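You operate a simulated robot arm through the tools that you are given. There is no shell and no other tool.

The job below is to be done with a simulated robot arm. You get a single attempt, and the scene is never put back.

## Task
Tip one ladle of the dye named on the bath sign into the dye trough and stir it in.
Fine: rest the lid in the orange tray, use that pot's own ladle, put both back, park the paddle; other pots, ladles and controls stay. Set down upright: what you pick out.

Only the result counts: the job must be done as asked and must still hold three seconds after the hand-in. Knocking over, shifting, dropping, spilling or breaking anything else fails it. Lids that push on must go on centred and level and be pressed home; caps that screw on are set level and turned clockwise until they are tight.

## Robot
A 6-joint arm with a two-finger gripper, fixed in place. Base frame: the origin is on the floor under the middle of its stand, x ahead of it, y to its left, z up; the work surface is at about z = 800. Units: mm, degrees, N and s.
It reaches about 1572 mm from its shoulder. Its first joint turns from -166.0 to 166.0 degrees. Payload 2.45 kg.
The tool frame sits at the grasp point between the pads (the TCP): z along the fingers, y along the line on which they close. The tips reach 20 mm beyond it. The gripper opens to 140 mm; its body begins 168 mm behind the TCP.
Orientation is told as [roll, pitch, yaw] about the base's x, y, z axes, in that order, counted from this pose: with the fingers straight down and closing along the base's y, the tool's x points along the base's -x, its y along +y and its z along -z.

## Interface
- The arm moves only by the tool apply_moves. Its argument "rows" is text: rows parted by semicolons, each of 7 numbers parted by spaces: the shift along the tool's x, y, z in units of 30 mm (1.0 is 30 mm), then the turn, a rotation vector about the tool's x, y, z in units of 8 degrees (1.0 is 8 degrees), then the closure, from 0 (fully open) to 1 (shut). In form: x y z wx wy wz grip; .... A call has 1 to 20 rows; each row shifts and turns the commanded pose from where the row before left it, along the tool's axes as they then stand. A call with a number of a shift or a turn outside -1 to 1 is refused whole. Rows are played at 5 a second. More than 50 mm and 8.6 degrees between two rows, or a gripper value outside its range, and nothing of the call is played. Where a pose cannot be reached the arm comes as near as it can. A force on the tool above 90 N (or 10 N above the force at the start of the call, whichever is more), or a blocked arm, ends the call early, and 0.2 s more pass. Each finger travels about 45 mm/s and halts on what it meets, pressing with about 32 N; the grip force reading is that of the motor and also rises with nothing between the fingers. The clock runs only during rows and for 0.2 s after the last one: add rows that do not move to give the fingers time. The reply holds the time, the measured pose of the TCP, the force on the tool along the base axes, the opening and the grip force, in the units named above and with some noise, with the torque about the TCP (base axes, N m) and any sound that the robot's microphone picked up.
- Cameras (640 x 400 px; columns grow to the right, rows downward): "scene" is fixed at [56.8, -652.2, 1584.1]; the picture's right is [0.68, -0.74, 0.00], its down [-0.45, -0.42, -0.79] and it looks along [0.58, 0.53, -0.61] (base axes); focal length 351 px, centre (320, 200). "wrist" rides on the gripper at [78, 11, -209] in the tool frame; the picture's right is [-0.14, 0.99, 0.00], its down [-0.92, -0.13, -0.37] and it looks along [-0.36, -0.05, 0.93] (tool axes); focal length 280 px, centre (320, 200). There is no depth. A picture from a camera that has moved, and an enlarged one, comes with that camera's place and axes in the base frame and with its lens. The place of the scene camera against the robot may be out by one fixed shift of up to 12 mm in any direction.
- get_image(camera): a new picture of that camera. The clock stands still meanwhile.
- enlarge(camera, box): a new picture of the part [left, top, right, bottom] of that camera's present view, enlarged. The clock stands still meanwhile.
- sign_off(): hands the job in; it is judged then, once.

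Nothing tells you positions but the pictures and the camera data. Unless the task says otherwise, let go and move clear before handing in.

The tools are called after "Request:" as name(argument=value, ...) on one line, values as JSON. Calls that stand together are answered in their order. apply_moves: Moves the arm, as the interface text tells. Its arguments: {"type":"object","properties":{"rows":{"type":"string"}},"required":["rows"]} The other tools are called the same way: get_image (camera) takes a picture; enlarge (camera, box) takes an enlarged picture of a part of a camera's view; sign_off () hands the job in.

At the start:

```text
time_s: 0.0
tcp_pos: [757.1, 18.6, 1157.7]
orientation: [0.0, 0.0, 0.1]
ft_force: [1.2, 0.4, 0.7]
wrist_torque: [0.0, -0.02, 0.03]
gripper_width: 140.1
gripper_force: 0.1
```

scene: 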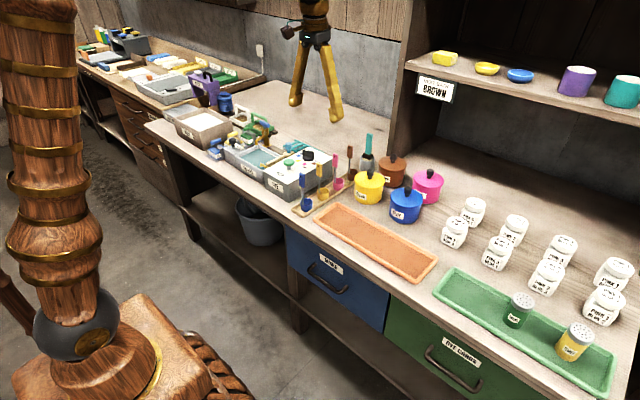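
wrist: 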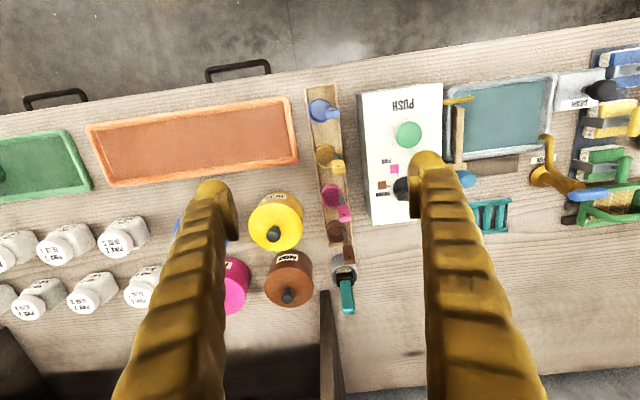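

The sign on the shelf seems to read BROWN; four lidded pots (yellow, brown, blue, magenta), a rack of four ladles, an orange tray, and a trough further left. I'll take closer views before moving.

Request:
enlarge(camera="scene", box=[400, 60, 480, 110])

Request:
enlarge(camera="scene", box=[280, 120, 460, 232])

Request:
enlarge(camera="scene", box=[160, 90, 340, 202])

Request:
enlarge(camera="wrist", box=[240, 80, 400, 180])

Request:
enlarge(camera="wrist", box=[220, 180, 380, 320])

Request:
enlarge(camera="wrist", box=[420, 60, 640, 240])

```text
8.00 times, centred on (440, 85) of scene
camera zoom: at [56.8, -652.2, 1584.1], right [0.68, -0.74, 0.0], down [-0.45, -0.42, -0.79], along [0.58, 0.53, -0.61], focal length 2808 px, centre (-640, 1120)
```

zoom: 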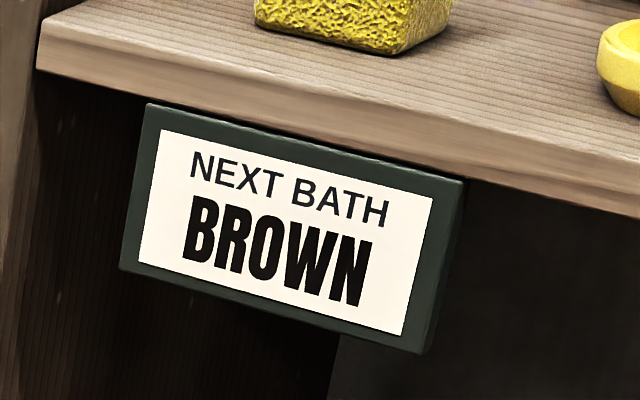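

```text
3.56 times, centred on (370, 176) of scene
camera zoom: at [56.8, -652.2, 1584.1], right [0.68, -0.74, 0.0], down [-0.45, -0.42, -0.79], along [0.58, 0.53, -0.61], focal length 1248 px, centre (142, 285)
```

zoom: 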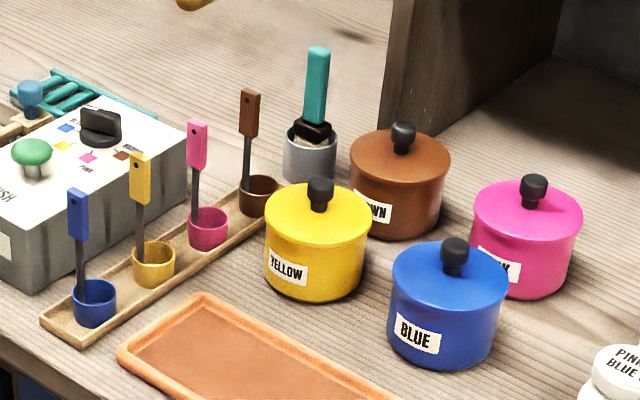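

```text
3.56 times, centred on (250, 146) of scene
camera zoom: at [56.8, -652.2, 1584.1], right [0.68, -0.74, 0.0], down [-0.45, -0.42, -0.79], along [0.58, 0.53, -0.61], focal length 1248 px, centre (569, 392)
```

zoom: 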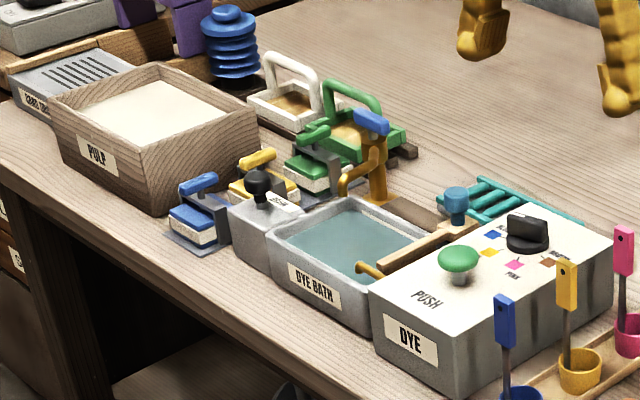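

```text
4.00 times, centred on (320, 130) of wrist
camera zoom: at [677.1, 29.8, 1365.9], right [0.14, 0.99, 0.0], down [0.92, -0.13, 0.37], along [0.36, -0.05, -0.93], focal length 1122 px, centre (320, 480)
```

zoom: 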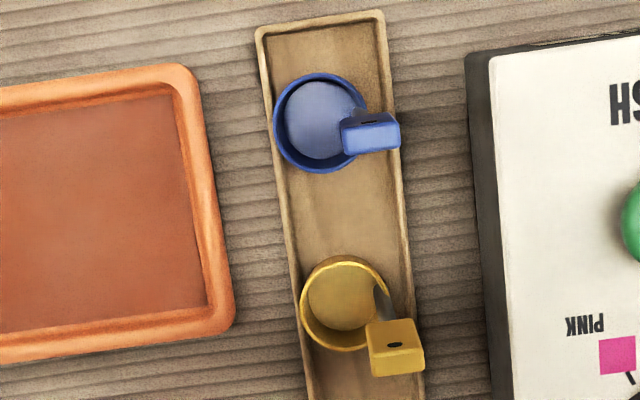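

```text
2.86 times, centred on (300, 250) of wrist
camera zoom: at [677.1, 29.8, 1365.9], right [0.14, 0.99, 0.0], down [0.92, -0.13, 0.37], along [0.36, -0.05, -0.93], focal length 801 px, centre (377, 57)
```

zoom: 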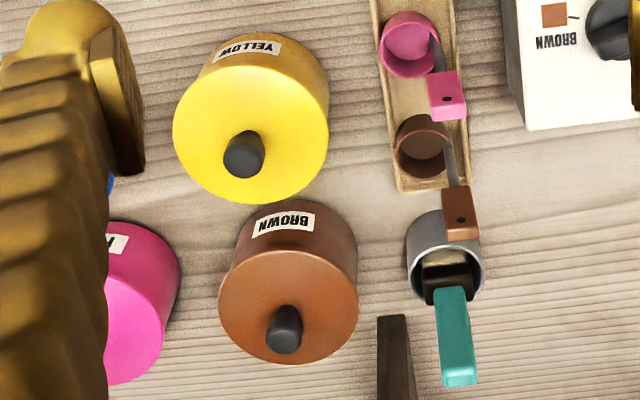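

```text
2.22 times, centred on (530, 150) of wrist
camera zoom: at [677.1, 29.8, 1365.9], right [0.14, 0.99, 0.0], down [0.92, -0.13, 0.37], along [0.36, -0.05, -0.93], focal length 623 px, centre (-147, 311)
```

zoom: 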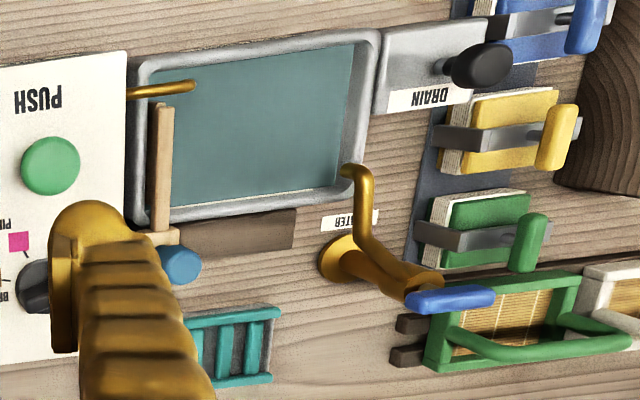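

The bath sign says BROWN, so I need the brown pot, the brown-handled ladle, the DYE BATH trough and the paddle with the blue knob. I'll fly high over the trough first to inspect the paddle from above.

Request:
apply_moves(rows="0.33 0.87 0 0 0 0 0;0.33 0.87 0 0 0 0 0;0.33 0.87 0 0 0 0 0;0.33 0.87 0 0 0 0 0;0.33 0.87 0 0 0 0 0;0.33 0.87 0 0 0 0 0;0.33 0.87 0 0 0 0 0;0.33 0.87 0 0 0 0 0;0.33 0.87 0 0 0 0 0;0.33 0.87 0 0 0 0 0;0.33 0.87 0 0 0 0 0;0 0 0 0 0 0 0")

Request:
get_image(camera="wrist")

Request:
get_image(camera="scene")

```text
time_s: 2.6
tcp_pos: [647.3, 304.1, 1157.6]
orientation: [0.0, -0.1, 0.0]
ft_force: [0.0, 0.1, 0.0]
wrist_torque: [-0.04, 0.03, 0.01]
gripper_width: 139.8
gripper_force: 0.0
```

```text
taken
camera wrist: at [568.0, 315.4, 1366.5], right [0.14, 0.99, 0.0], down [0.92, -0.13, 0.37], along [0.37, -0.05, -0.93], focal length 280 px, centre (320, 200)
```

wrist: 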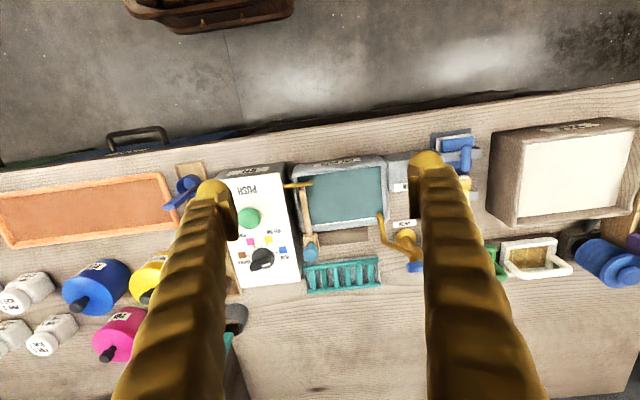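

```text
taken
```

scene: 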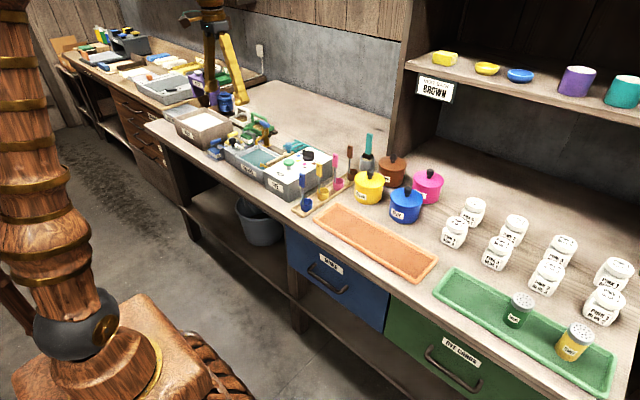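

Request:
enlarge(camera="wrist", box=[230, 140, 430, 300])

Request:
enlarge(camera="scene", box=[220, 125, 340, 200])

```text
2.50 times, centred on (330, 220) of wrist
camera zoom: at [568.0, 315.4, 1366.5], right [0.14, 0.99, 0.0], down [0.92, -0.13, 0.37], along [0.37, -0.05, -0.93], focal length 701 px, centre (295, 150)
```

zoom: 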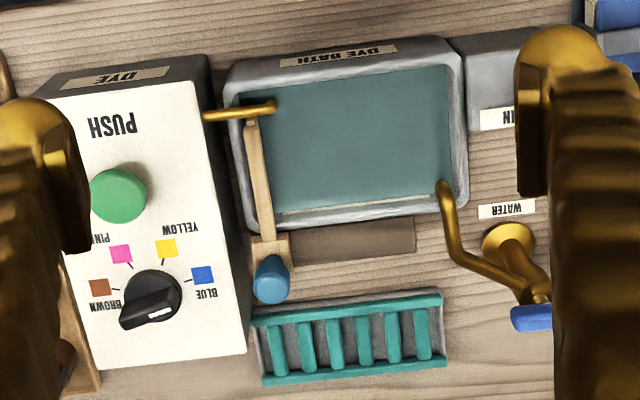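

```text
5.33 times, centred on (280, 162) of scene
camera zoom: at [56.8, -652.2, 1584.1], right [0.68, -0.74, 0.0], down [-0.45, -0.42, -0.79], along [0.58, 0.53, -0.61], focal length 1872 px, centre (533, 400)
```

zoom: 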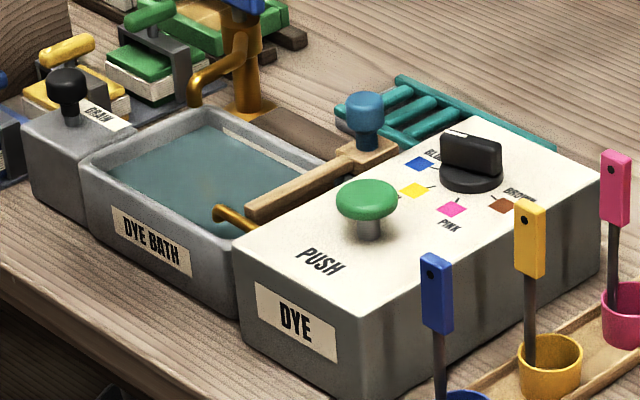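

The paddle is a wooden arm on a block that seems to ride on a dark rail behind the trough, parked at its right end with a blue knob on top. Next I'll view the pots and ladle rack from above.

Request:
apply_moves(rows="-0.56 -0.955 0 0 0 0 0;-0.56 -0.955 0 0 0 0 0;-0.56 -0.955 0 0 0 0 0;-0.56 -0.955 0 0 0 0 0;-0.56 -0.955 0 0 0 0 0;-0.56 -0.955 0 0 0 0 0;-0.56 -0.955 0 0 0 0 0;-0.56 -0.955 0 0 0 0 0;-0.56 -0.955 0 0 0 0 0;-0.56 -0.955 0 0 0 0 0;-0.56 -0.955 0 0 0 0 0;-0.56 -0.955 0 0 0 0 0;0 0 0 0 0 0 0")

Request:
get_image(camera="wrist")

Request:
enlarge(camera="wrist", box=[210, 80, 430, 240])

Request:
get_image(camera="scene")

```text
time_s: 5.4
tcp_pos: [846.7, -38.8, 1155.7]
orientation: [0.1, 0.0, 0.0]
ft_force: [-0.2, -0.3, -0.2]
wrist_torque: [-0.01, 0.01, 0.02]
gripper_width: 139.8
gripper_force: 0.0
```

```text
taken
camera wrist: at [767.7, -27.5, 1364.3], right [0.14, 0.99, 0.0], down [0.92, -0.13, 0.37], along [0.36, -0.05, -0.93], focal length 280 px, centre (320, 200)
```

wrist: 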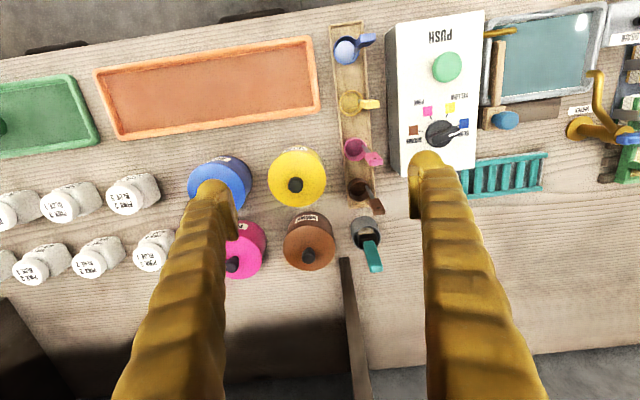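

```text
2.50 times, centred on (320, 160) of wrist
camera zoom: at [767.7, -27.5, 1364.3], right [0.14, 0.99, 0.0], down [0.92, -0.13, 0.37], along [0.36, -0.05, -0.93], focal length 701 px, centre (320, 300)
```

zoom: 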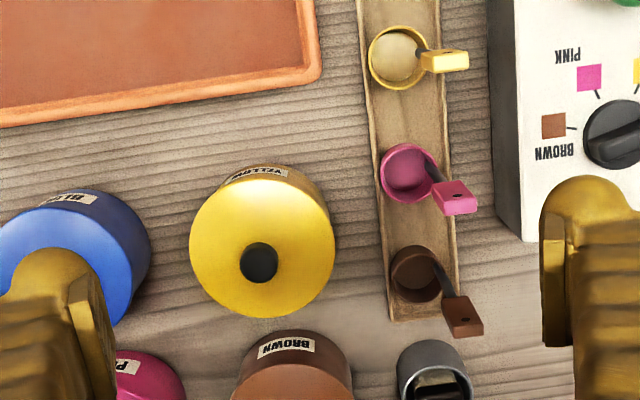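

```text
taken
```

scene: 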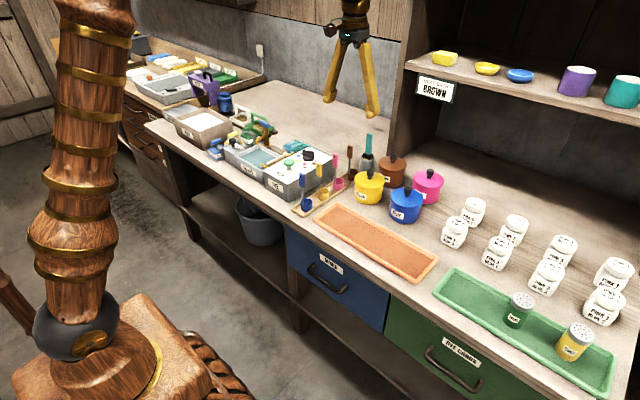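

The layout is clear now; I'm zooming in on the brown pot and the brown ladle to triangulate them.

Request:
enlarge(camera="wrist", box=[270, 200, 350, 280])

Request:
enlarge(camera="wrist", box=[330, 160, 400, 230])

Request:
enlarge(camera="scene", box=[335, 125, 415, 195])

```text
5.00 times, centred on (310, 240) of wrist
camera zoom: at [767.7, -27.5, 1364.3], right [0.14, 0.99, 0.0], down [0.92, -0.13, 0.37], along [0.36, -0.05, -0.93], focal length 1402 px, centre (370, 0)
```

zoom: 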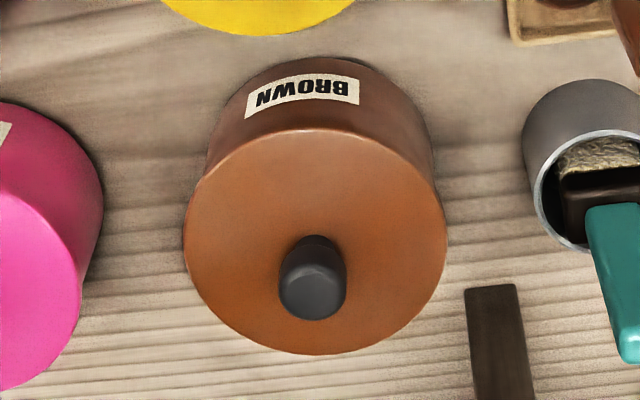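

```text
5.71 times, centred on (365, 195) of wrist
camera zoom: at [767.7, -27.5, 1364.3], right [0.14, 0.99, 0.0], down [0.92, -0.13, 0.37], along [0.36, -0.05, -0.93], focal length 1602 px, centre (63, 229)
```

zoom: 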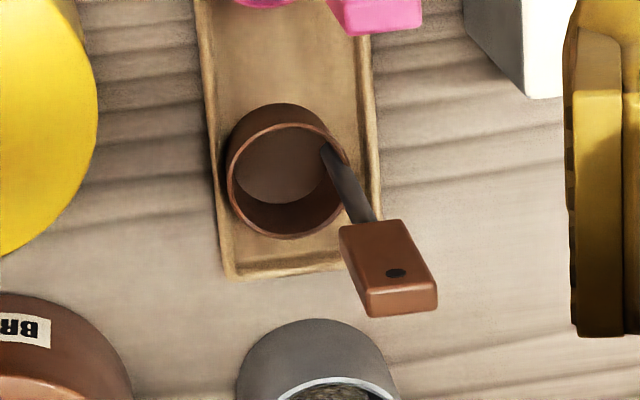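

```text
5.71 times, centred on (375, 160) of scene
camera zoom: at [56.8, -652.2, 1584.1], right [0.68, -0.74, 0.0], down [-0.45, -0.42, -0.79], along [0.58, 0.53, -0.61], focal length 2005 px, centre (6, 429)
```

zoom: 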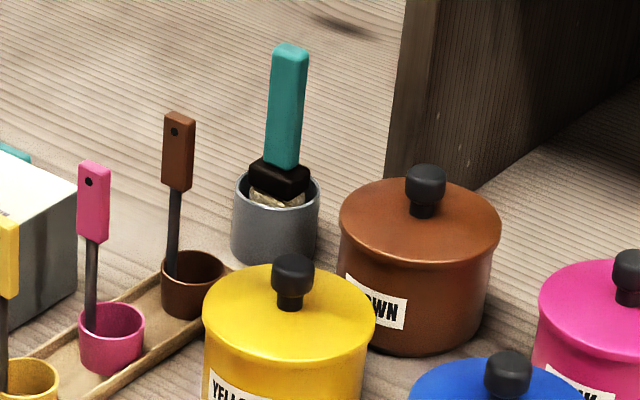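

I need a wider baseline for heights, so I'll move the wrist camera closer over the brown pot, still well clear of the shelf.

Request:
apply_moves(rows="-0.95 -0.35 0.3 0 0 0 0;-0.95 -0.35 0.3 0 0 0 0;-0.95 -0.35 0.3 0 0 0 0;-0.95 -0.35 0.3 0 0 0 0;0 0 0 0 0 0 0;0 0 0 0 0 0 0")

Request:
get_image(camera="wrist")

Request:
enlarge(camera="wrist", box=[250, 80, 410, 220])

Request:
get_image(camera="scene")

Request:
enlarge(camera="scene", box=[320, 60, 480, 180])

```text
time_s: 6.8
tcp_pos: [962.4, -77.4, 1119.4]
orientation: [0.0, 0.0, 0.0]
ft_force: [-0.7, 0.4, 0.7]
wrist_torque: [0.02, 0.0, 0.0]
gripper_width: 139.8
gripper_force: 0.1
```

```text
taken
camera wrist: at [883.5, -67.3, 1329.1], right [0.14, 0.99, 0.0], down [0.92, -0.13, 0.37], along [0.36, -0.05, -0.93], focal length 280 px, centre (320, 200)
```

wrist: 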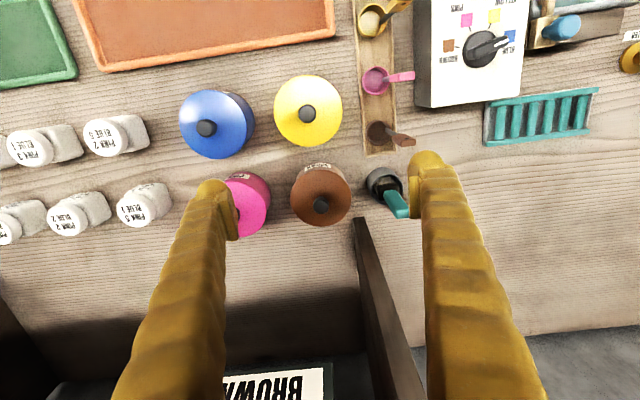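

```text
2.86 times, centred on (330, 150) of wrist
camera zoom: at [883.5, -67.3, 1329.1], right [0.14, 0.99, 0.0], down [0.92, -0.13, 0.37], along [0.36, -0.05, -0.93], focal length 801 px, centre (291, 343)
```

zoom: 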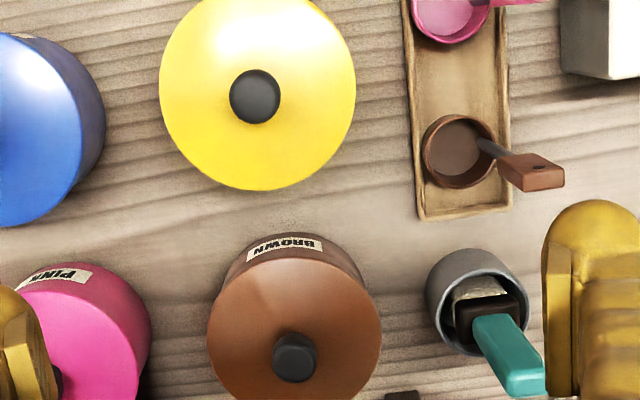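

```text
taken
```

scene: 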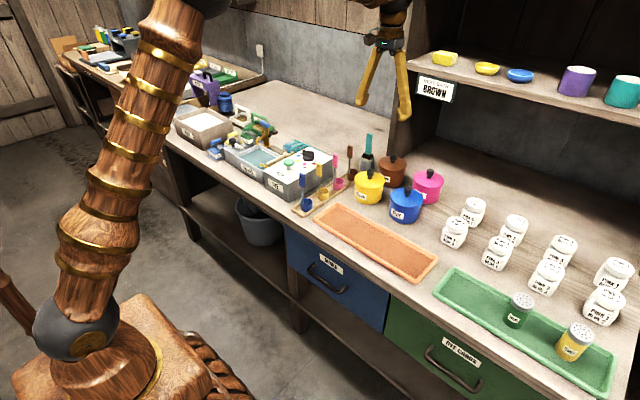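

```text
3.33 times, centred on (400, 120) of scene
camera zoom: at [56.8, -652.2, 1584.1], right [0.68, -0.74, 0.0], down [-0.45, -0.42, -0.79], along [0.58, 0.53, -0.61], focal length 1170 px, centre (53, 467)
```

zoom: 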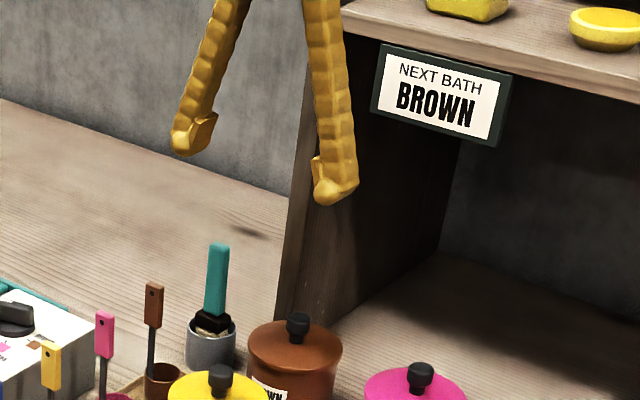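

The brown knob triangulates to about (1062, −91, top ≈ 900), the brown ladle handle to about (970, 44, top ≈ 937) with its cup at (964, 24), and the trough centre to about (762, 335). Before touching anything I'll dry-run the tipping motion high above the trough to check reach.

Request:
apply_moves(rows="0.415 0.905 0.153 0 0 0 0;0.415 0.905 0.153 0 0 0 0;0.415 0.905 0.153 0 0 0 0;0.415 0.905 0.153 0 0 0 0;0.415 0.905 0.153 0 0 0 0;0.415 0.905 0.153 0 0 0 0;0.415 0.905 0.153 0 0 0 0;0.415 0.905 0.153 0 0 0 0;0.415 0.905 0.153 0 0 0 0;0.415 0.905 0.153 0 0 0 0;0.415 0.905 0.153 0 0 0 0;0.415 0.905 0.153 0 0 0 0;0.415 0.905 0.153 0 0 0 0;0.415 0.905 0.153 0 0 0 0;0.415 0.905 0.153 0 0 0 0;0 0 0 0 0 0 0")

Request:
apply_moves(rows="0.4175 0 0.029 0 -1 0 0;0.4175 0 0.029 0 -1 0 0;0.4175 0 0.029 0 -1 0 0;0.4175 0 0.029 0 -1 0 0;0.4175 0 0.029 0 -1 0 0;0 0 0 0 0 0 0")

```text
time_s: 10.2
tcp_pos: [776.7, 330.7, 1054.3]
orientation: [0.0, 0.0, 0.0]
ft_force: [0.5, 0.0, 0.7]
wrist_torque: [0.01, -0.05, -0.01]
gripper_width: 139.9
gripper_force: 0.0
```

```text
time_s: 11.6
tcp_pos: [717.8, 328.9, 1030.1]
orientation: [0.1, -40.0, 0.0]
ft_force: [0.1, 0.0, 0.1]
wrist_torque: [0.04, -0.02, -0.01]
gripper_width: 139.9
gripper_force: 0.1
```

The pitch motion works so far (−40°). Continuing the dry run to about −104°.

Request:
apply_moves(rows="0.4175 0 0.029 0 -1 0 0;0.4175 0 0.029 0 -1 0 0;0.4175 0 0.029 0 -1 0 0;0.4175 0 0.029 0 -1 0 0;0 0 0 0 0 0 0")

Request:
apply_moves(rows="0.4175 0 0.029 0 -1 0 0;0.4175 0 0.029 0 -1 0 0;0.4175 0 0.029 0 -1 0 0;0.4175 0 0.029 0 -1 0 0;0 0 0 0 0 0 0")

Request:
get_image(camera="scene")

Request:
get_image(camera="wrist")

```text
time_s: 12.8
tcp_pos: [692.0, 328.1, 992.0]
orientation: [0.1, -72.1, 0.0]
ft_force: [0.2, -0.3, -0.2]
wrist_torque: [-0.01, 0.0, -0.07]
gripper_width: 140.1
gripper_force: 0.0
```

```text
time_s: 14.0
tcp_pos: [730.1, 380.5, 1027.7]
orientation: [-171.6, -76.5, 171.1]
ft_force: [-0.8, 0.1, -0.4]
wrist_torque: [-0.01, 0.0, 0.0]
gripper_width: 139.7
gripper_force: 0.0
out of reach, approached as far as the arm can: row 2, 3, 4
```

```text
taken
```

scene: 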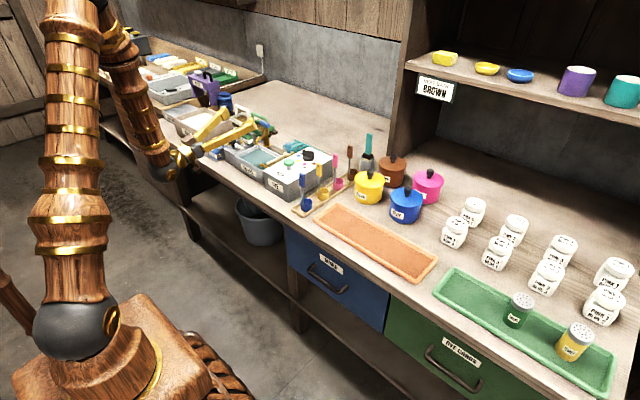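

```text
taken
camera wrist: at [543.2, 388.8, 902.8], right [-0.02, 0.99, 0.1], down [-0.57, -0.09, 0.81], along [0.82, -0.04, 0.57], focal length 280 px, centre (320, 200)
```

wrist: 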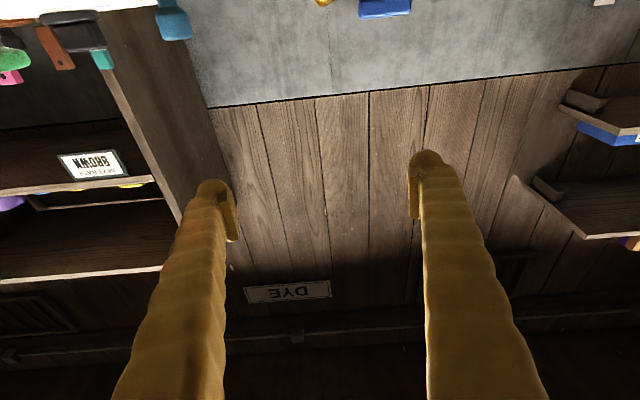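

The arm can't fold enough for a full tip facing straight ahead here, so I'll back out and try tipping from the front-left of the trough, where the wrist is farther from the base.

Request:
apply_moves(rows="-0.4175 0 0.029 0 1 0 0;-0.4175 0 0.029 0 1 0 0;-0.4175 0 0.029 0 1 0 0;-0.4175 0 0.029 0 1 0 0;0 0 0 0 0 0 0")

Request:
apply_moves(rows="0 0 0 0 0 0 0")

```text
time_s: 15.2
tcp_pos: [729.1, 379.6, 1076.0]
orientation: [0.1, -71.8, 0.0]
ft_force: [-0.4, 0.1, -0.2]
wrist_torque: [-0.02, 0.01, 0.0]
gripper_width: 140.0
gripper_force: 0.1
```

```text
time_s: 15.6
tcp_pos: [729.4, 378.7, 1077.5]
orientation: [0.1, -72.0, 0.0]
ft_force: [-0.4, -0.2, -0.1]
wrist_torque: [-0.01, -0.04, -0.01]
gripper_width: 139.9
gripper_force: 0.1
```

Request:
apply_moves(rows="-0.4175 0 0.029 0 1 0 0;-0.4175 0 0.029 0 1 0 0;-0.4175 0 0.029 0 1 0 0;-0.4175 0 0.029 0 1 0 0;-0.4175 0 0.029 0 1 0 0;-0.4175 0 0.029 0 1 0 0;-0.4175 0 0.029 0 1 0 0;-0.4175 0 0.029 0 1 0 0;-0.4175 0 0.029 0 1 0 0;0 0 0 0 0 0 0")

Request:
enlarge(camera="scene", box=[160, 0, 320, 120])

Request:
enlarge(camera="scene", box=[160, 100, 340, 220])

```text
time_s: 17.8
tcp_pos: [815.6, 379.8, 1138.8]
orientation: [0.0, 0.2, 0.0]
ft_force: [0.7, -0.8, -0.6]
wrist_torque: [0.0, 0.01, 0.03]
gripper_width: 140.0
gripper_force: 0.0
```

```text
3.33 times, centred on (240, 60) of scene
camera zoom: at [56.8, -652.2, 1584.1], right [0.68, -0.74, 0.0], down [-0.45, -0.42, -0.79], along [0.58, 0.53, -0.61], focal length 1170 px, centre (587, 667)
```

zoom: 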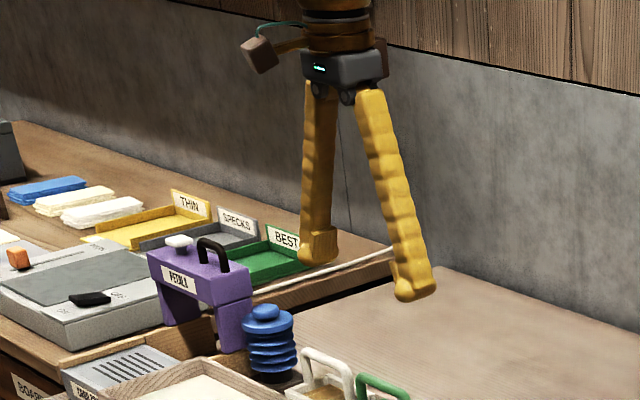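

```text
3.33 times, centred on (250, 160) of scene
camera zoom: at [56.8, -652.2, 1584.1], right [0.68, -0.74, 0.0], down [-0.45, -0.42, -0.79], along [0.58, 0.53, -0.61], focal length 1170 px, centre (553, 333)
```

zoom: 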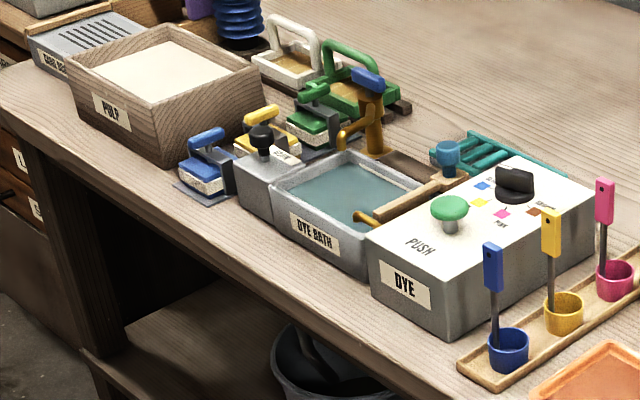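

The gripper body is slim enough for the shelf clearance. Now I dry-run the tip with the tool yawed about −37° so the wrist stays front-left of the trough, still high up.

Request:
apply_moves(rows="0.85 -0.58 1 0 0 0 0;0.85 -0.58 1 0 0 0 0;0 0 0 0 0 0.925 0;0 0 0 0 0 0.925 0;0 0 0 0 0 0.925 0;0 0 0 0 0 0.925 0;0 0 0 0 0 0.925 0;0 0 0 0 0 0 0")

Request:
apply_moves(rows="0.4175 0 0.029 0 -1 0 0;0.4175 0 0.029 0 -1 0 0;0.4175 0 0.029 0 -1 0 0;0.4175 0 0.029 0 -1 0 0;0.4175 0 0.029 0 -1 0 0;0.4175 0 0.029 0 -1 0 0;0.4175 0 0.029 0 -1 0 0;0.4175 0 0.029 0 -1 0 0;0.4175 0 0.029 0 -1 0 0;0 0 0 0 0 0 0")

Request:
apply_moves(rows="0.4175 0 0.029 0 -1 0 0;0.4175 0 0.029 0 -1 0 0;0.4175 0 0.029 0 -1 0 0;0.4175 0 0.029 0 -1 0 0;0 0 0 0 0 0 0")

Request:
get_image(camera="scene")

```text
time_s: 19.6
tcp_pos: [763.6, 344.1, 1080.1]
orientation: [0.0, 0.0, -37.1]
ft_force: [-0.1, 0.0, 0.3]
wrist_torque: [0.0, 0.03, 0.03]
gripper_width: 140.0
gripper_force: 0.0
```

```text
time_s: 21.8
tcp_pos: [698.3, 395.6, 1018.1]
orientation: [0.1, -72.0, -37.0]
ft_force: [-0.1, 0.1, 0.6]
wrist_torque: [0.01, -0.01, -0.02]
gripper_width: 139.9
gripper_force: 0.1
```

```text
time_s: 23.0
tcp_pos: [696.1, 398.4, 967.2]
orientation: [180.0, -75.9, 143.1]
ft_force: [0.1, 0.3, 1.0]
wrist_torque: [-0.01, 0.02, -0.05]
gripper_width: 140.0
gripper_force: 0.0
```

```text
taken
```

scene: 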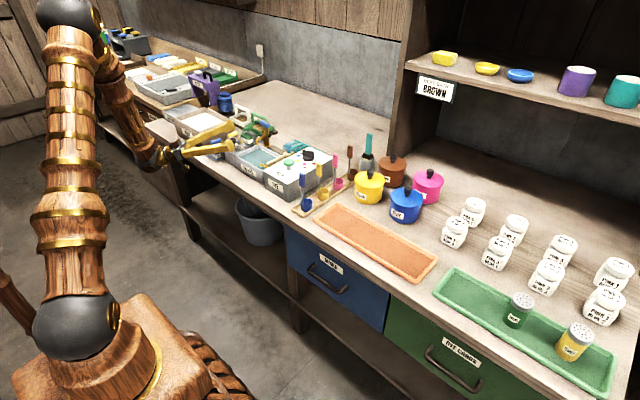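

The full 104° tip is reachable here. I'll narrow the fingers and check that it's also reachable about 60 mm lower, where the real pour would happen.

Request:
apply_moves(rows="0 0 0 0 0 0 0.8;0 0 0 0 0 0 0.8;0 0 0 0 0 0 0.8;0 0 0 0 0 0 0.8;0 0 0 0 0 0 0.8;0 0 0 0 0 0 0.8;0 0 0 0 0 0 0.8;0 0 0 0 0 0 0.8;0.97 0 -0.242 0 0 0 0.8;0.8 0 -0.2 0 0 0 0.8;0 0 0 0 0 0 0.8")

Request:
enlarge(camera="scene", box=[130, 90, 310, 210])

```text
time_s: 25.4
tcp_pos: [695.4, 399.3, 914.9]
orientation: [-180.0, -76.0, 142.9]
ft_force: [0.4, -0.4, 0.7]
wrist_torque: [0.01, 0.03, 0.02]
gripper_width: 28.1
gripper_force: 0.0
```

```text
3.33 times, centred on (220, 150) of scene
camera zoom: at [56.8, -652.2, 1584.1], right [0.68, -0.74, 0.0], down [-0.45, -0.42, -0.79], along [0.58, 0.53, -0.61], focal length 1170 px, centre (653, 367)
```

zoom: 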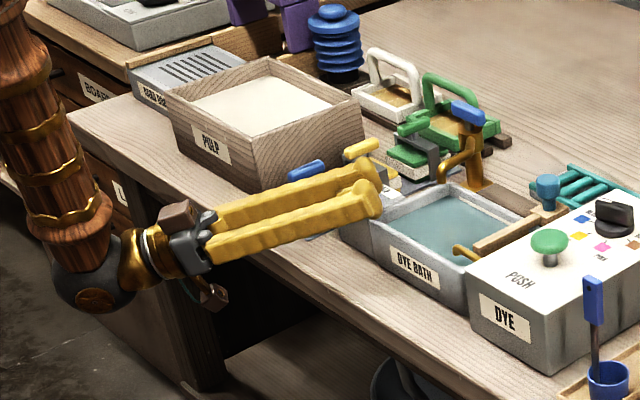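

Reach is confirmed. I'll reverse out, straighten the tool and fly at safe height to above the brown lid with the fingers half open.

Request:
apply_moves(rows="-0.97 0 0.242 0 0 0 0.8;-0.8 0 0.2 0 0 0 0.8;-0.4175 0 0.029 0 1 0 0.8;-0.4175 0 0.029 0 1 0 0.8;-0.4175 0 0.029 0 1 0 0.8;-0.4175 0 0.029 0 1 0 0.8;-0.4175 0 0.029 0 1 0 0.8;-0.4175 0 0.029 0 1 0 0.8;-0.4175 0 0.029 0 1 0 0.8;-0.4175 0 0.029 0 1 0 0.8;-0.4175 0 0.029 0 1 0 0.8;-0.4175 0 0.029 0 1 0 0.8;-0.4175 0 0.029 0 1 0 0.8;-0.4175 0 0.029 0 1 0 0.8;-0.4175 0 0.029 0 1 0 0.8;0 0 0 0 0 0 0.8")

Request:
apply_moves(rows="0 0 0 0 0 -0.925 0.6;0 0 0 0 0 -0.925 0.5;0 0 0 0 0 -0.925 0.5;0 0 0 0 0 -0.925 0.5;0 0 0 0 0 -0.925 0.5;0 0 0 0 0 0 0.5")

```text
time_s: 28.8
tcp_pos: [766.9, 345.1, 1078.8]
orientation: [0.0, 0.1, -37.0]
ft_force: [-0.2, 1.1, 0.4]
wrist_torque: [0.03, 0.01, -0.03]
gripper_width: 27.8
gripper_force: 0.1
```

```text
time_s: 30.2
tcp_pos: [766.9, 344.3, 1079.8]
orientation: [0.0, 0.0, 0.1]
ft_force: [0.6, -0.1, -0.6]
wrist_torque: [-0.02, 0.0, 0.02]
gripper_width: 70.0
gripper_force: 0.1
```

Request:
apply_moves(rows="-0.578 -0.854 0.1 0 0 0 0.5;-0.578 -0.854 0.1 0 0 0 0.5;-0.578 -0.854 0.1 0 0 0 0.5;-0.578 -0.854 0.1 0 0 0 0.5;-0.578 -0.854 0.1 0 0 0 0.5;-0.578 -0.854 0.1 0 0 0 0.5;-0.578 -0.854 0.1 0 0 0 0.5;-0.578 -0.854 0.1 0 0 0 0.5;-0.578 -0.854 0.1 0 0 0 0.5;-0.578 -0.854 0.1 0 0 0 0.5;-0.578 -0.854 0.1 0 0 0 0.5;-0.578 -0.854 0.1 0 0 0 0.5;-0.578 -0.854 0.1 0 0 0 0.5;-0.578 -0.854 0.1 0 0 0 0.5;-0.578 -0.854 0.1 0 0 0 0.5;-0.578 -0.854 0.1 0 0 0 0.5;0 0 0 0 0 0 0.5")

Request:
get_image(camera="wrist")

Request:
get_image(camera="scene")

```text
time_s: 33.8
tcp_pos: [1043.5, -67.5, 1030.7]
orientation: [0.0, -0.1, 0.0]
ft_force: [0.5, 0.3, 0.3]
wrist_torque: [0.02, -0.02, 0.01]
gripper_width: 69.9
gripper_force: 0.2
```

```text
taken
camera wrist: at [964.4, -57.2, 1238.7], right [0.14, 0.99, 0.0], down [0.92, -0.13, 0.37], along [0.36, -0.05, -0.93], focal length 280 px, centre (320, 200)
```

wrist: 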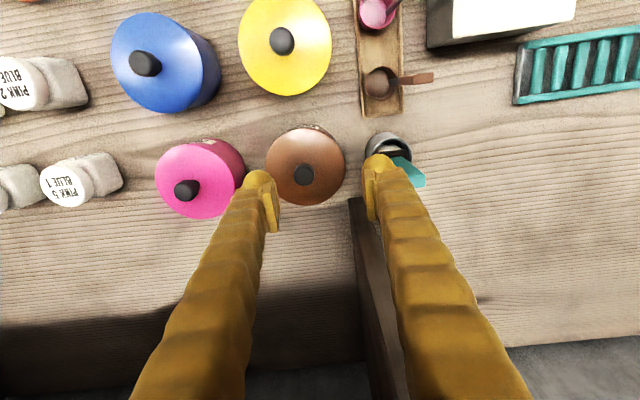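

```text
taken
```

scene: 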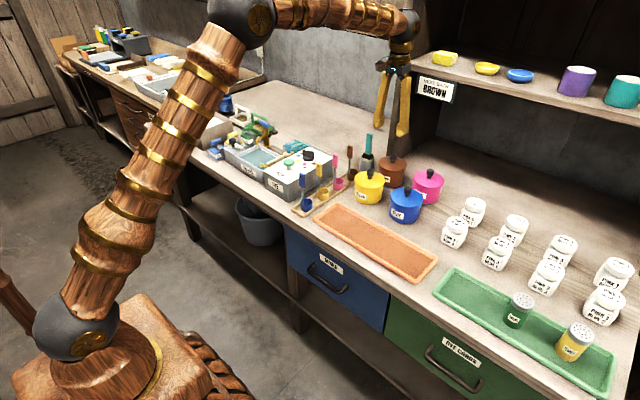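

Request:
enlarge(camera="wrist", box=[250, 110, 410, 210])

Request:
enlarge(camera="scene", box=[330, 0, 490, 100])

Request:
enlarge(camera="scene", box=[340, 90, 440, 190])

```text
4.00 times, centred on (330, 160) of wrist
camera zoom: at [964.4, -57.2, 1238.7], right [0.14, 0.99, 0.0], down [0.92, -0.13, 0.37], along [0.36, -0.05, -0.93], focal length 1122 px, centre (280, 360)
```

zoom: 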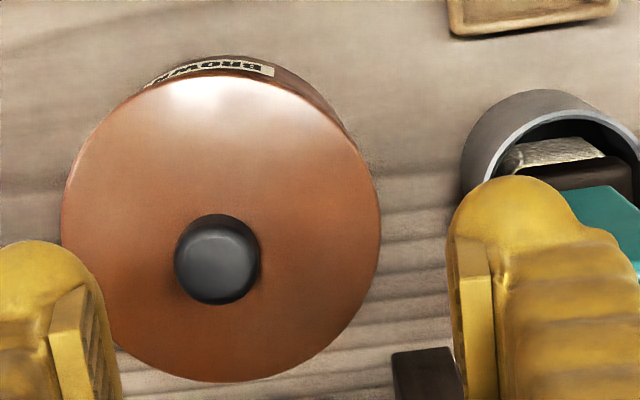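

```text
4.00 times, centred on (410, 50) of scene
camera zoom: at [56.8, -652.2, 1584.1], right [0.68, -0.74, 0.0], down [-0.45, -0.42, -0.79], along [0.58, 0.53, -0.61], focal length 1404 px, centre (-40, 800)
```

zoom: 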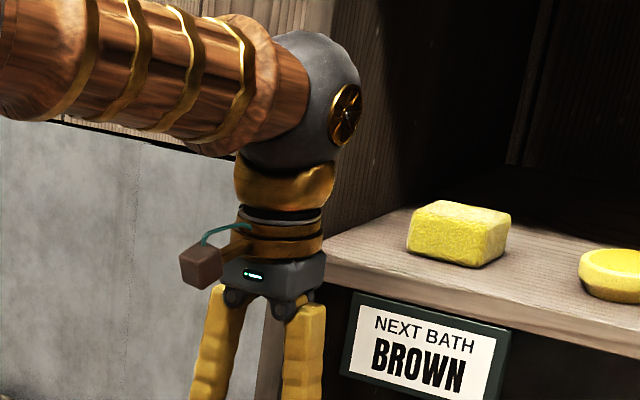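

```text
4.00 times, centred on (390, 140) of scene
camera zoom: at [56.8, -652.2, 1584.1], right [0.68, -0.74, 0.0], down [-0.45, -0.42, -0.79], along [0.58, 0.53, -0.61], focal length 1404 px, centre (40, 440)
```

zoom: 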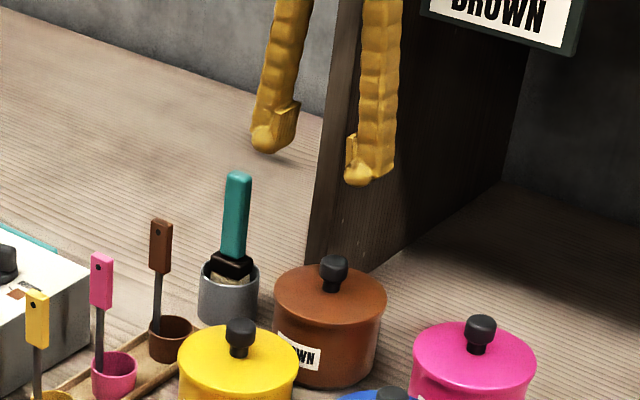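

The knob is at about (1060, −90.5), Ø≈26 mm with its top near z≈903. I'll centre over it, lean the tool back about 10° (away from the shelf), and descend to just above the knob.

Request:
apply_moves(rows="-0.55 -0.767 0 0 0 0 0.5;0 0 0 0 -0.625 0 0.5;0 0 0 0 -0.625 0 0.5;0.16 0 0.92 0 0 0 0.5;0.16 0 0.92 0 0 0 0.5;0.16 0 0.92 0 0 0 0.5;0 0 0 0 0 0 0.5")

Request:
get_image(camera="wrist")

Request:
enlarge(camera="scene", box=[350, 80, 450, 180])

Request:
enlarge(camera="scene", box=[330, 0, 490, 100])

```text
time_s: 35.4
tcp_pos: [1058.1, -91.0, 949.6]
orientation: [0.0, -10.0, 0.0]
ft_force: [0.0, -0.4, -0.3]
wrist_torque: [-0.03, -0.01, -0.03]
gripper_width: 70.0
gripper_force: 0.1
```

```text
taken
camera wrist: at [944.4, -79.9, 1141.6], right [0.14, 0.99, 0.02], down [0.84, -0.13, 0.52], along [0.52, -0.05, -0.85], focal length 280 px, centre (320, 200)
```

wrist: 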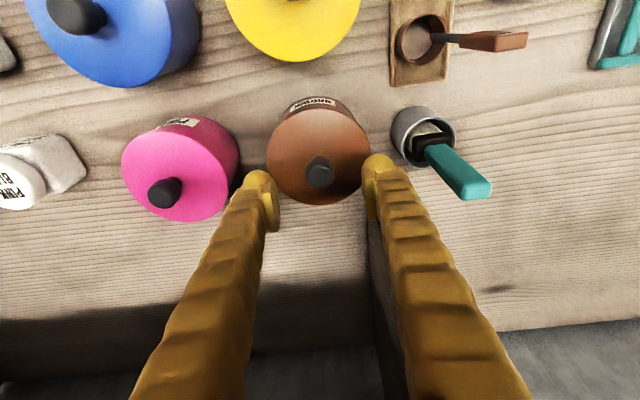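

```text
4.00 times, centred on (400, 130) of scene
camera zoom: at [56.8, -652.2, 1584.1], right [0.68, -0.74, 0.0], down [-0.45, -0.42, -0.79], along [0.58, 0.53, -0.61], focal length 1404 px, centre (0, 480)
```

zoom: 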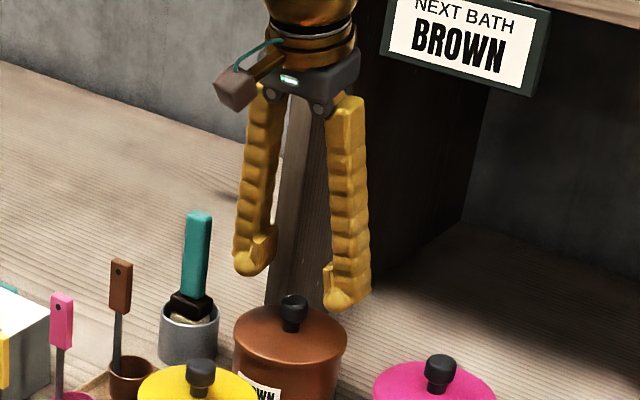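

```text
4.00 times, centred on (410, 50) of scene
camera zoom: at [56.8, -652.2, 1584.1], right [0.68, -0.74, 0.0], down [-0.45, -0.42, -0.79], along [0.58, 0.53, -0.61], focal length 1404 px, centre (-40, 800)
```

zoom: 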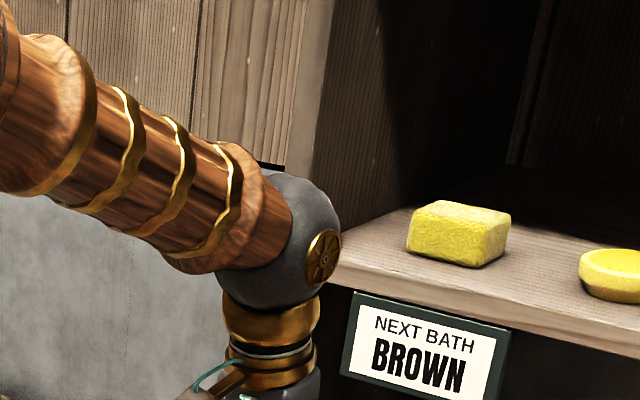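

The fingers straddle the knob and the wrist is clear of the shelf and sign. Descending and closing on the knob.

Request:
apply_moves(rows="0.07 0 0.57 0 0 0 0.5;0.07 0 0.57 0 0 0 0.5;0.07 0 0.57 0 0 0 0.5;0 0 0 0 0 0 0.5;0 0 0 0 0 0 0.5")

Request:
enlarge(camera="scene", box=[350, 110, 430, 190])

Request:
get_image(camera="wrist")

```text
time_s: 36.6
tcp_pos: [1060.9, -89.7, 903.4]
orientation: [0.0, -10.4, 0.1]
ft_force: [-7.0, 0.2, 17.3]
wrist_torque: [0.08, 0.31, 0.03]
gripper_width: 70.4
gripper_force: 0.1
stopped in row 5: the force on the tool passed its limit at 93 N (the readings are from after the stop); the commanded pose is now the measured one
```

```text
5.00 times, centred on (390, 150) of scene
camera zoom: at [56.8, -652.2, 1584.1], right [0.68, -0.74, 0.0], down [-0.45, -0.42, -0.79], along [0.58, 0.53, -0.61], focal length 1755 px, centre (-30, 450)
```

zoom: 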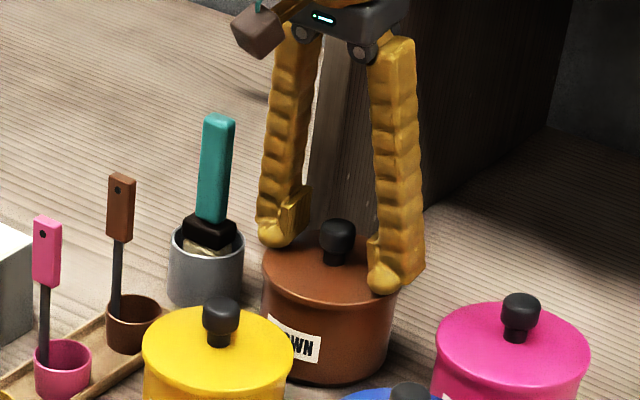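

```text
taken
camera wrist: at [946.3, -79.3, 1094.5], right [0.14, 0.99, 0.02], down [0.84, -0.13, 0.53], along [0.53, -0.05, -0.85], focal length 280 px, centre (320, 200)
```

wrist: 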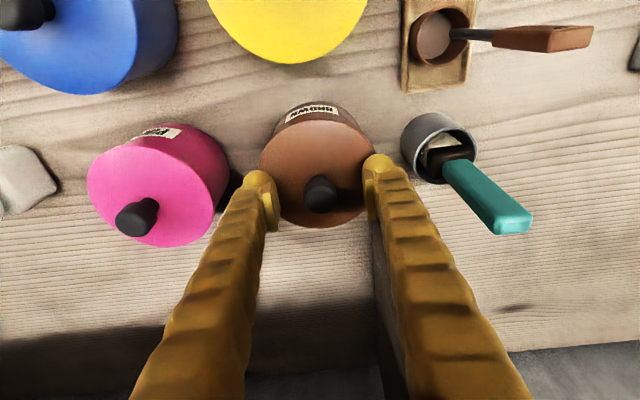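

The fingertips just touched the lid top (lid top ≈ z 883). I'll lift 3 mm and close on the knob.

Request:
apply_moves(rows="-0.017 0 -0.1 0 0 0 0.5;0 0 0 0 0 0 0.6;0 0 0 0 0 0 0.75;0 0 0 0 0 0 0.9;0 0 0 0 0 0 0.95;0 0 0 0 0 0 0.95;0 0 0 0 0 0 0.95")

Request:
enlarge(camera="scene", box=[350, 110, 430, 190])

Request:
get_image(camera="wrist")

```text
time_s: 38.2
tcp_pos: [1061.1, -90.2, 905.3]
orientation: [0.0, -10.2, 0.0]
ft_force: [1.2, 7.9, 16.3]
wrist_torque: [0.06, 0.02, 0.0]
gripper_width: 21.0
gripper_force: 32.1
```

```text
5.00 times, centred on (390, 150) of scene
camera zoom: at [56.8, -652.2, 1584.1], right [0.68, -0.74, 0.0], down [-0.45, -0.42, -0.79], along [0.58, 0.53, -0.61], focal length 1755 px, centre (-30, 450)
```

zoom: 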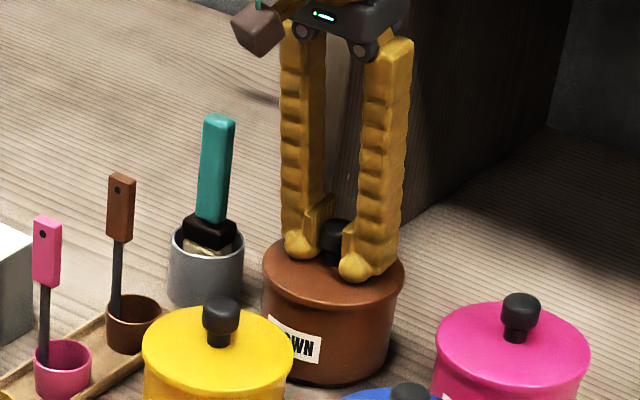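

```text
taken
camera wrist: at [945.9, -79.5, 1096.3], right [0.14, 0.99, 0.02], down [0.84, -0.13, 0.53], along [0.53, -0.05, -0.85], focal length 280 px, centre (320, 200)
```

wrist: 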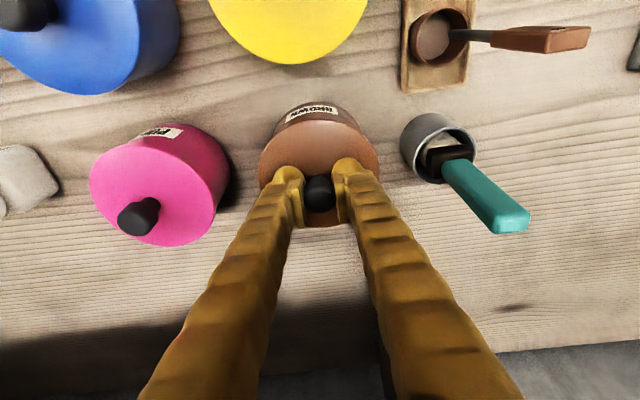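

Knob gripped (21 mm wide). Now a slow straight lift to pull the lid free.

Request:
apply_moves(rows="-0.029 0 -0.164 0 0 0 0.97;-0.029 0 -0.164 0 0 0 0.97;-0.029 0 -0.164 0 0 0 0.97;0 0 0 0 0 0 0.97;0 0 0 0 0 0 0.97")

Request:
enlarge(camera="scene", box=[350, 110, 430, 190])

```text
time_s: 39.4
tcp_pos: [1061.5, -89.9, 920.3]
orientation: [0.1, -10.2, 0.0]
ft_force: [0.3, 1.2, -1.3]
wrist_torque: [-0.01, 0.02, -0.02]
gripper_width: 21.0
gripper_force: 31.8
heard: snap
```

```text
5.00 times, centred on (390, 150) of scene
camera zoom: at [56.8, -652.2, 1584.1], right [0.68, -0.74, 0.0], down [-0.45, -0.42, -0.79], along [0.58, 0.53, -0.61], focal length 1755 px, centre (-30, 450)
```

zoom: 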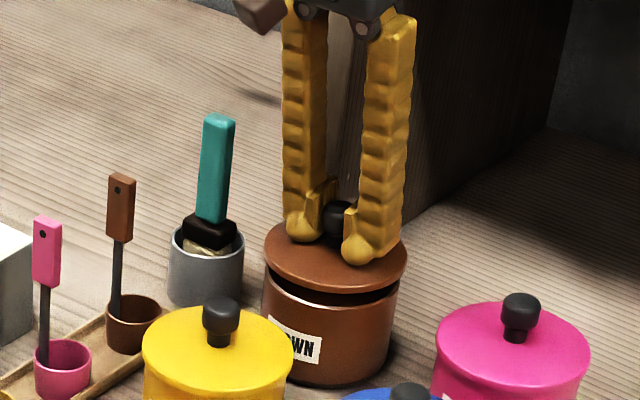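

The lid snapped free cleanly. I'll lift it clear and carry it over the pots to the orange tray at about (742, −150).

Request:
apply_moves(rows="-0.164 0 -0.93 0 0 0 0.97;-0.164 0 -0.93 0 0 0 0.97;-0.164 0 -0.93 0 0 0 0.97;0.955 -0.182 -0.169 0 0 0 0.97;0.955 -0.182 -0.169 0 0 0 0.97;0.955 -0.182 -0.169 0 0 0 0.97;0.955 -0.182 -0.169 0 0 0 0.97;0.955 -0.182 -0.169 0 0 0 0.97;0.955 -0.182 -0.169 0 0 0 0.97;0.955 -0.182 -0.169 0 0 0 0.97;0.955 -0.182 -0.169 0 0 0 0.97;0.955 -0.182 -0.169 0 0 0 0.97;0.955 -0.182 -0.169 0 0 0 0.97;0.955 -0.182 -0.169 0 0 0 0.97;0 0 0 0 0 0 0.97")

Request:
get_image(camera="wrist")

Request:
get_image(camera="scene")

```text
time_s: 42.6
tcp_pos: [739.9, -150.5, 1006.3]
orientation: [0.0, -10.2, 0.0]
ft_force: [-0.5, -0.1, -0.4]
wrist_torque: [-0.02, -0.01, 0.01]
gripper_width: 20.9
gripper_force: 31.8
```

```text
taken
camera wrist: at [625.4, -139.6, 1196.6], right [0.14, 0.99, 0.02], down [0.84, -0.13, 0.53], along [0.52, -0.05, -0.85], focal length 280 px, centre (320, 200)
```

wrist: 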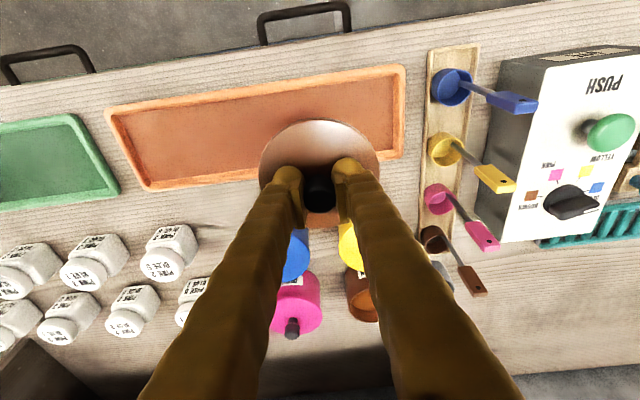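

```text
taken
```

scene: 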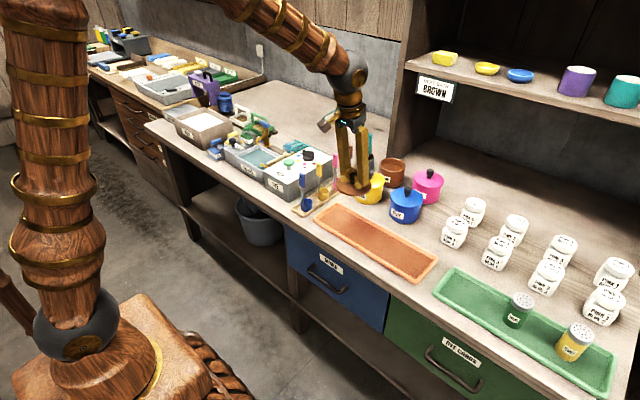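

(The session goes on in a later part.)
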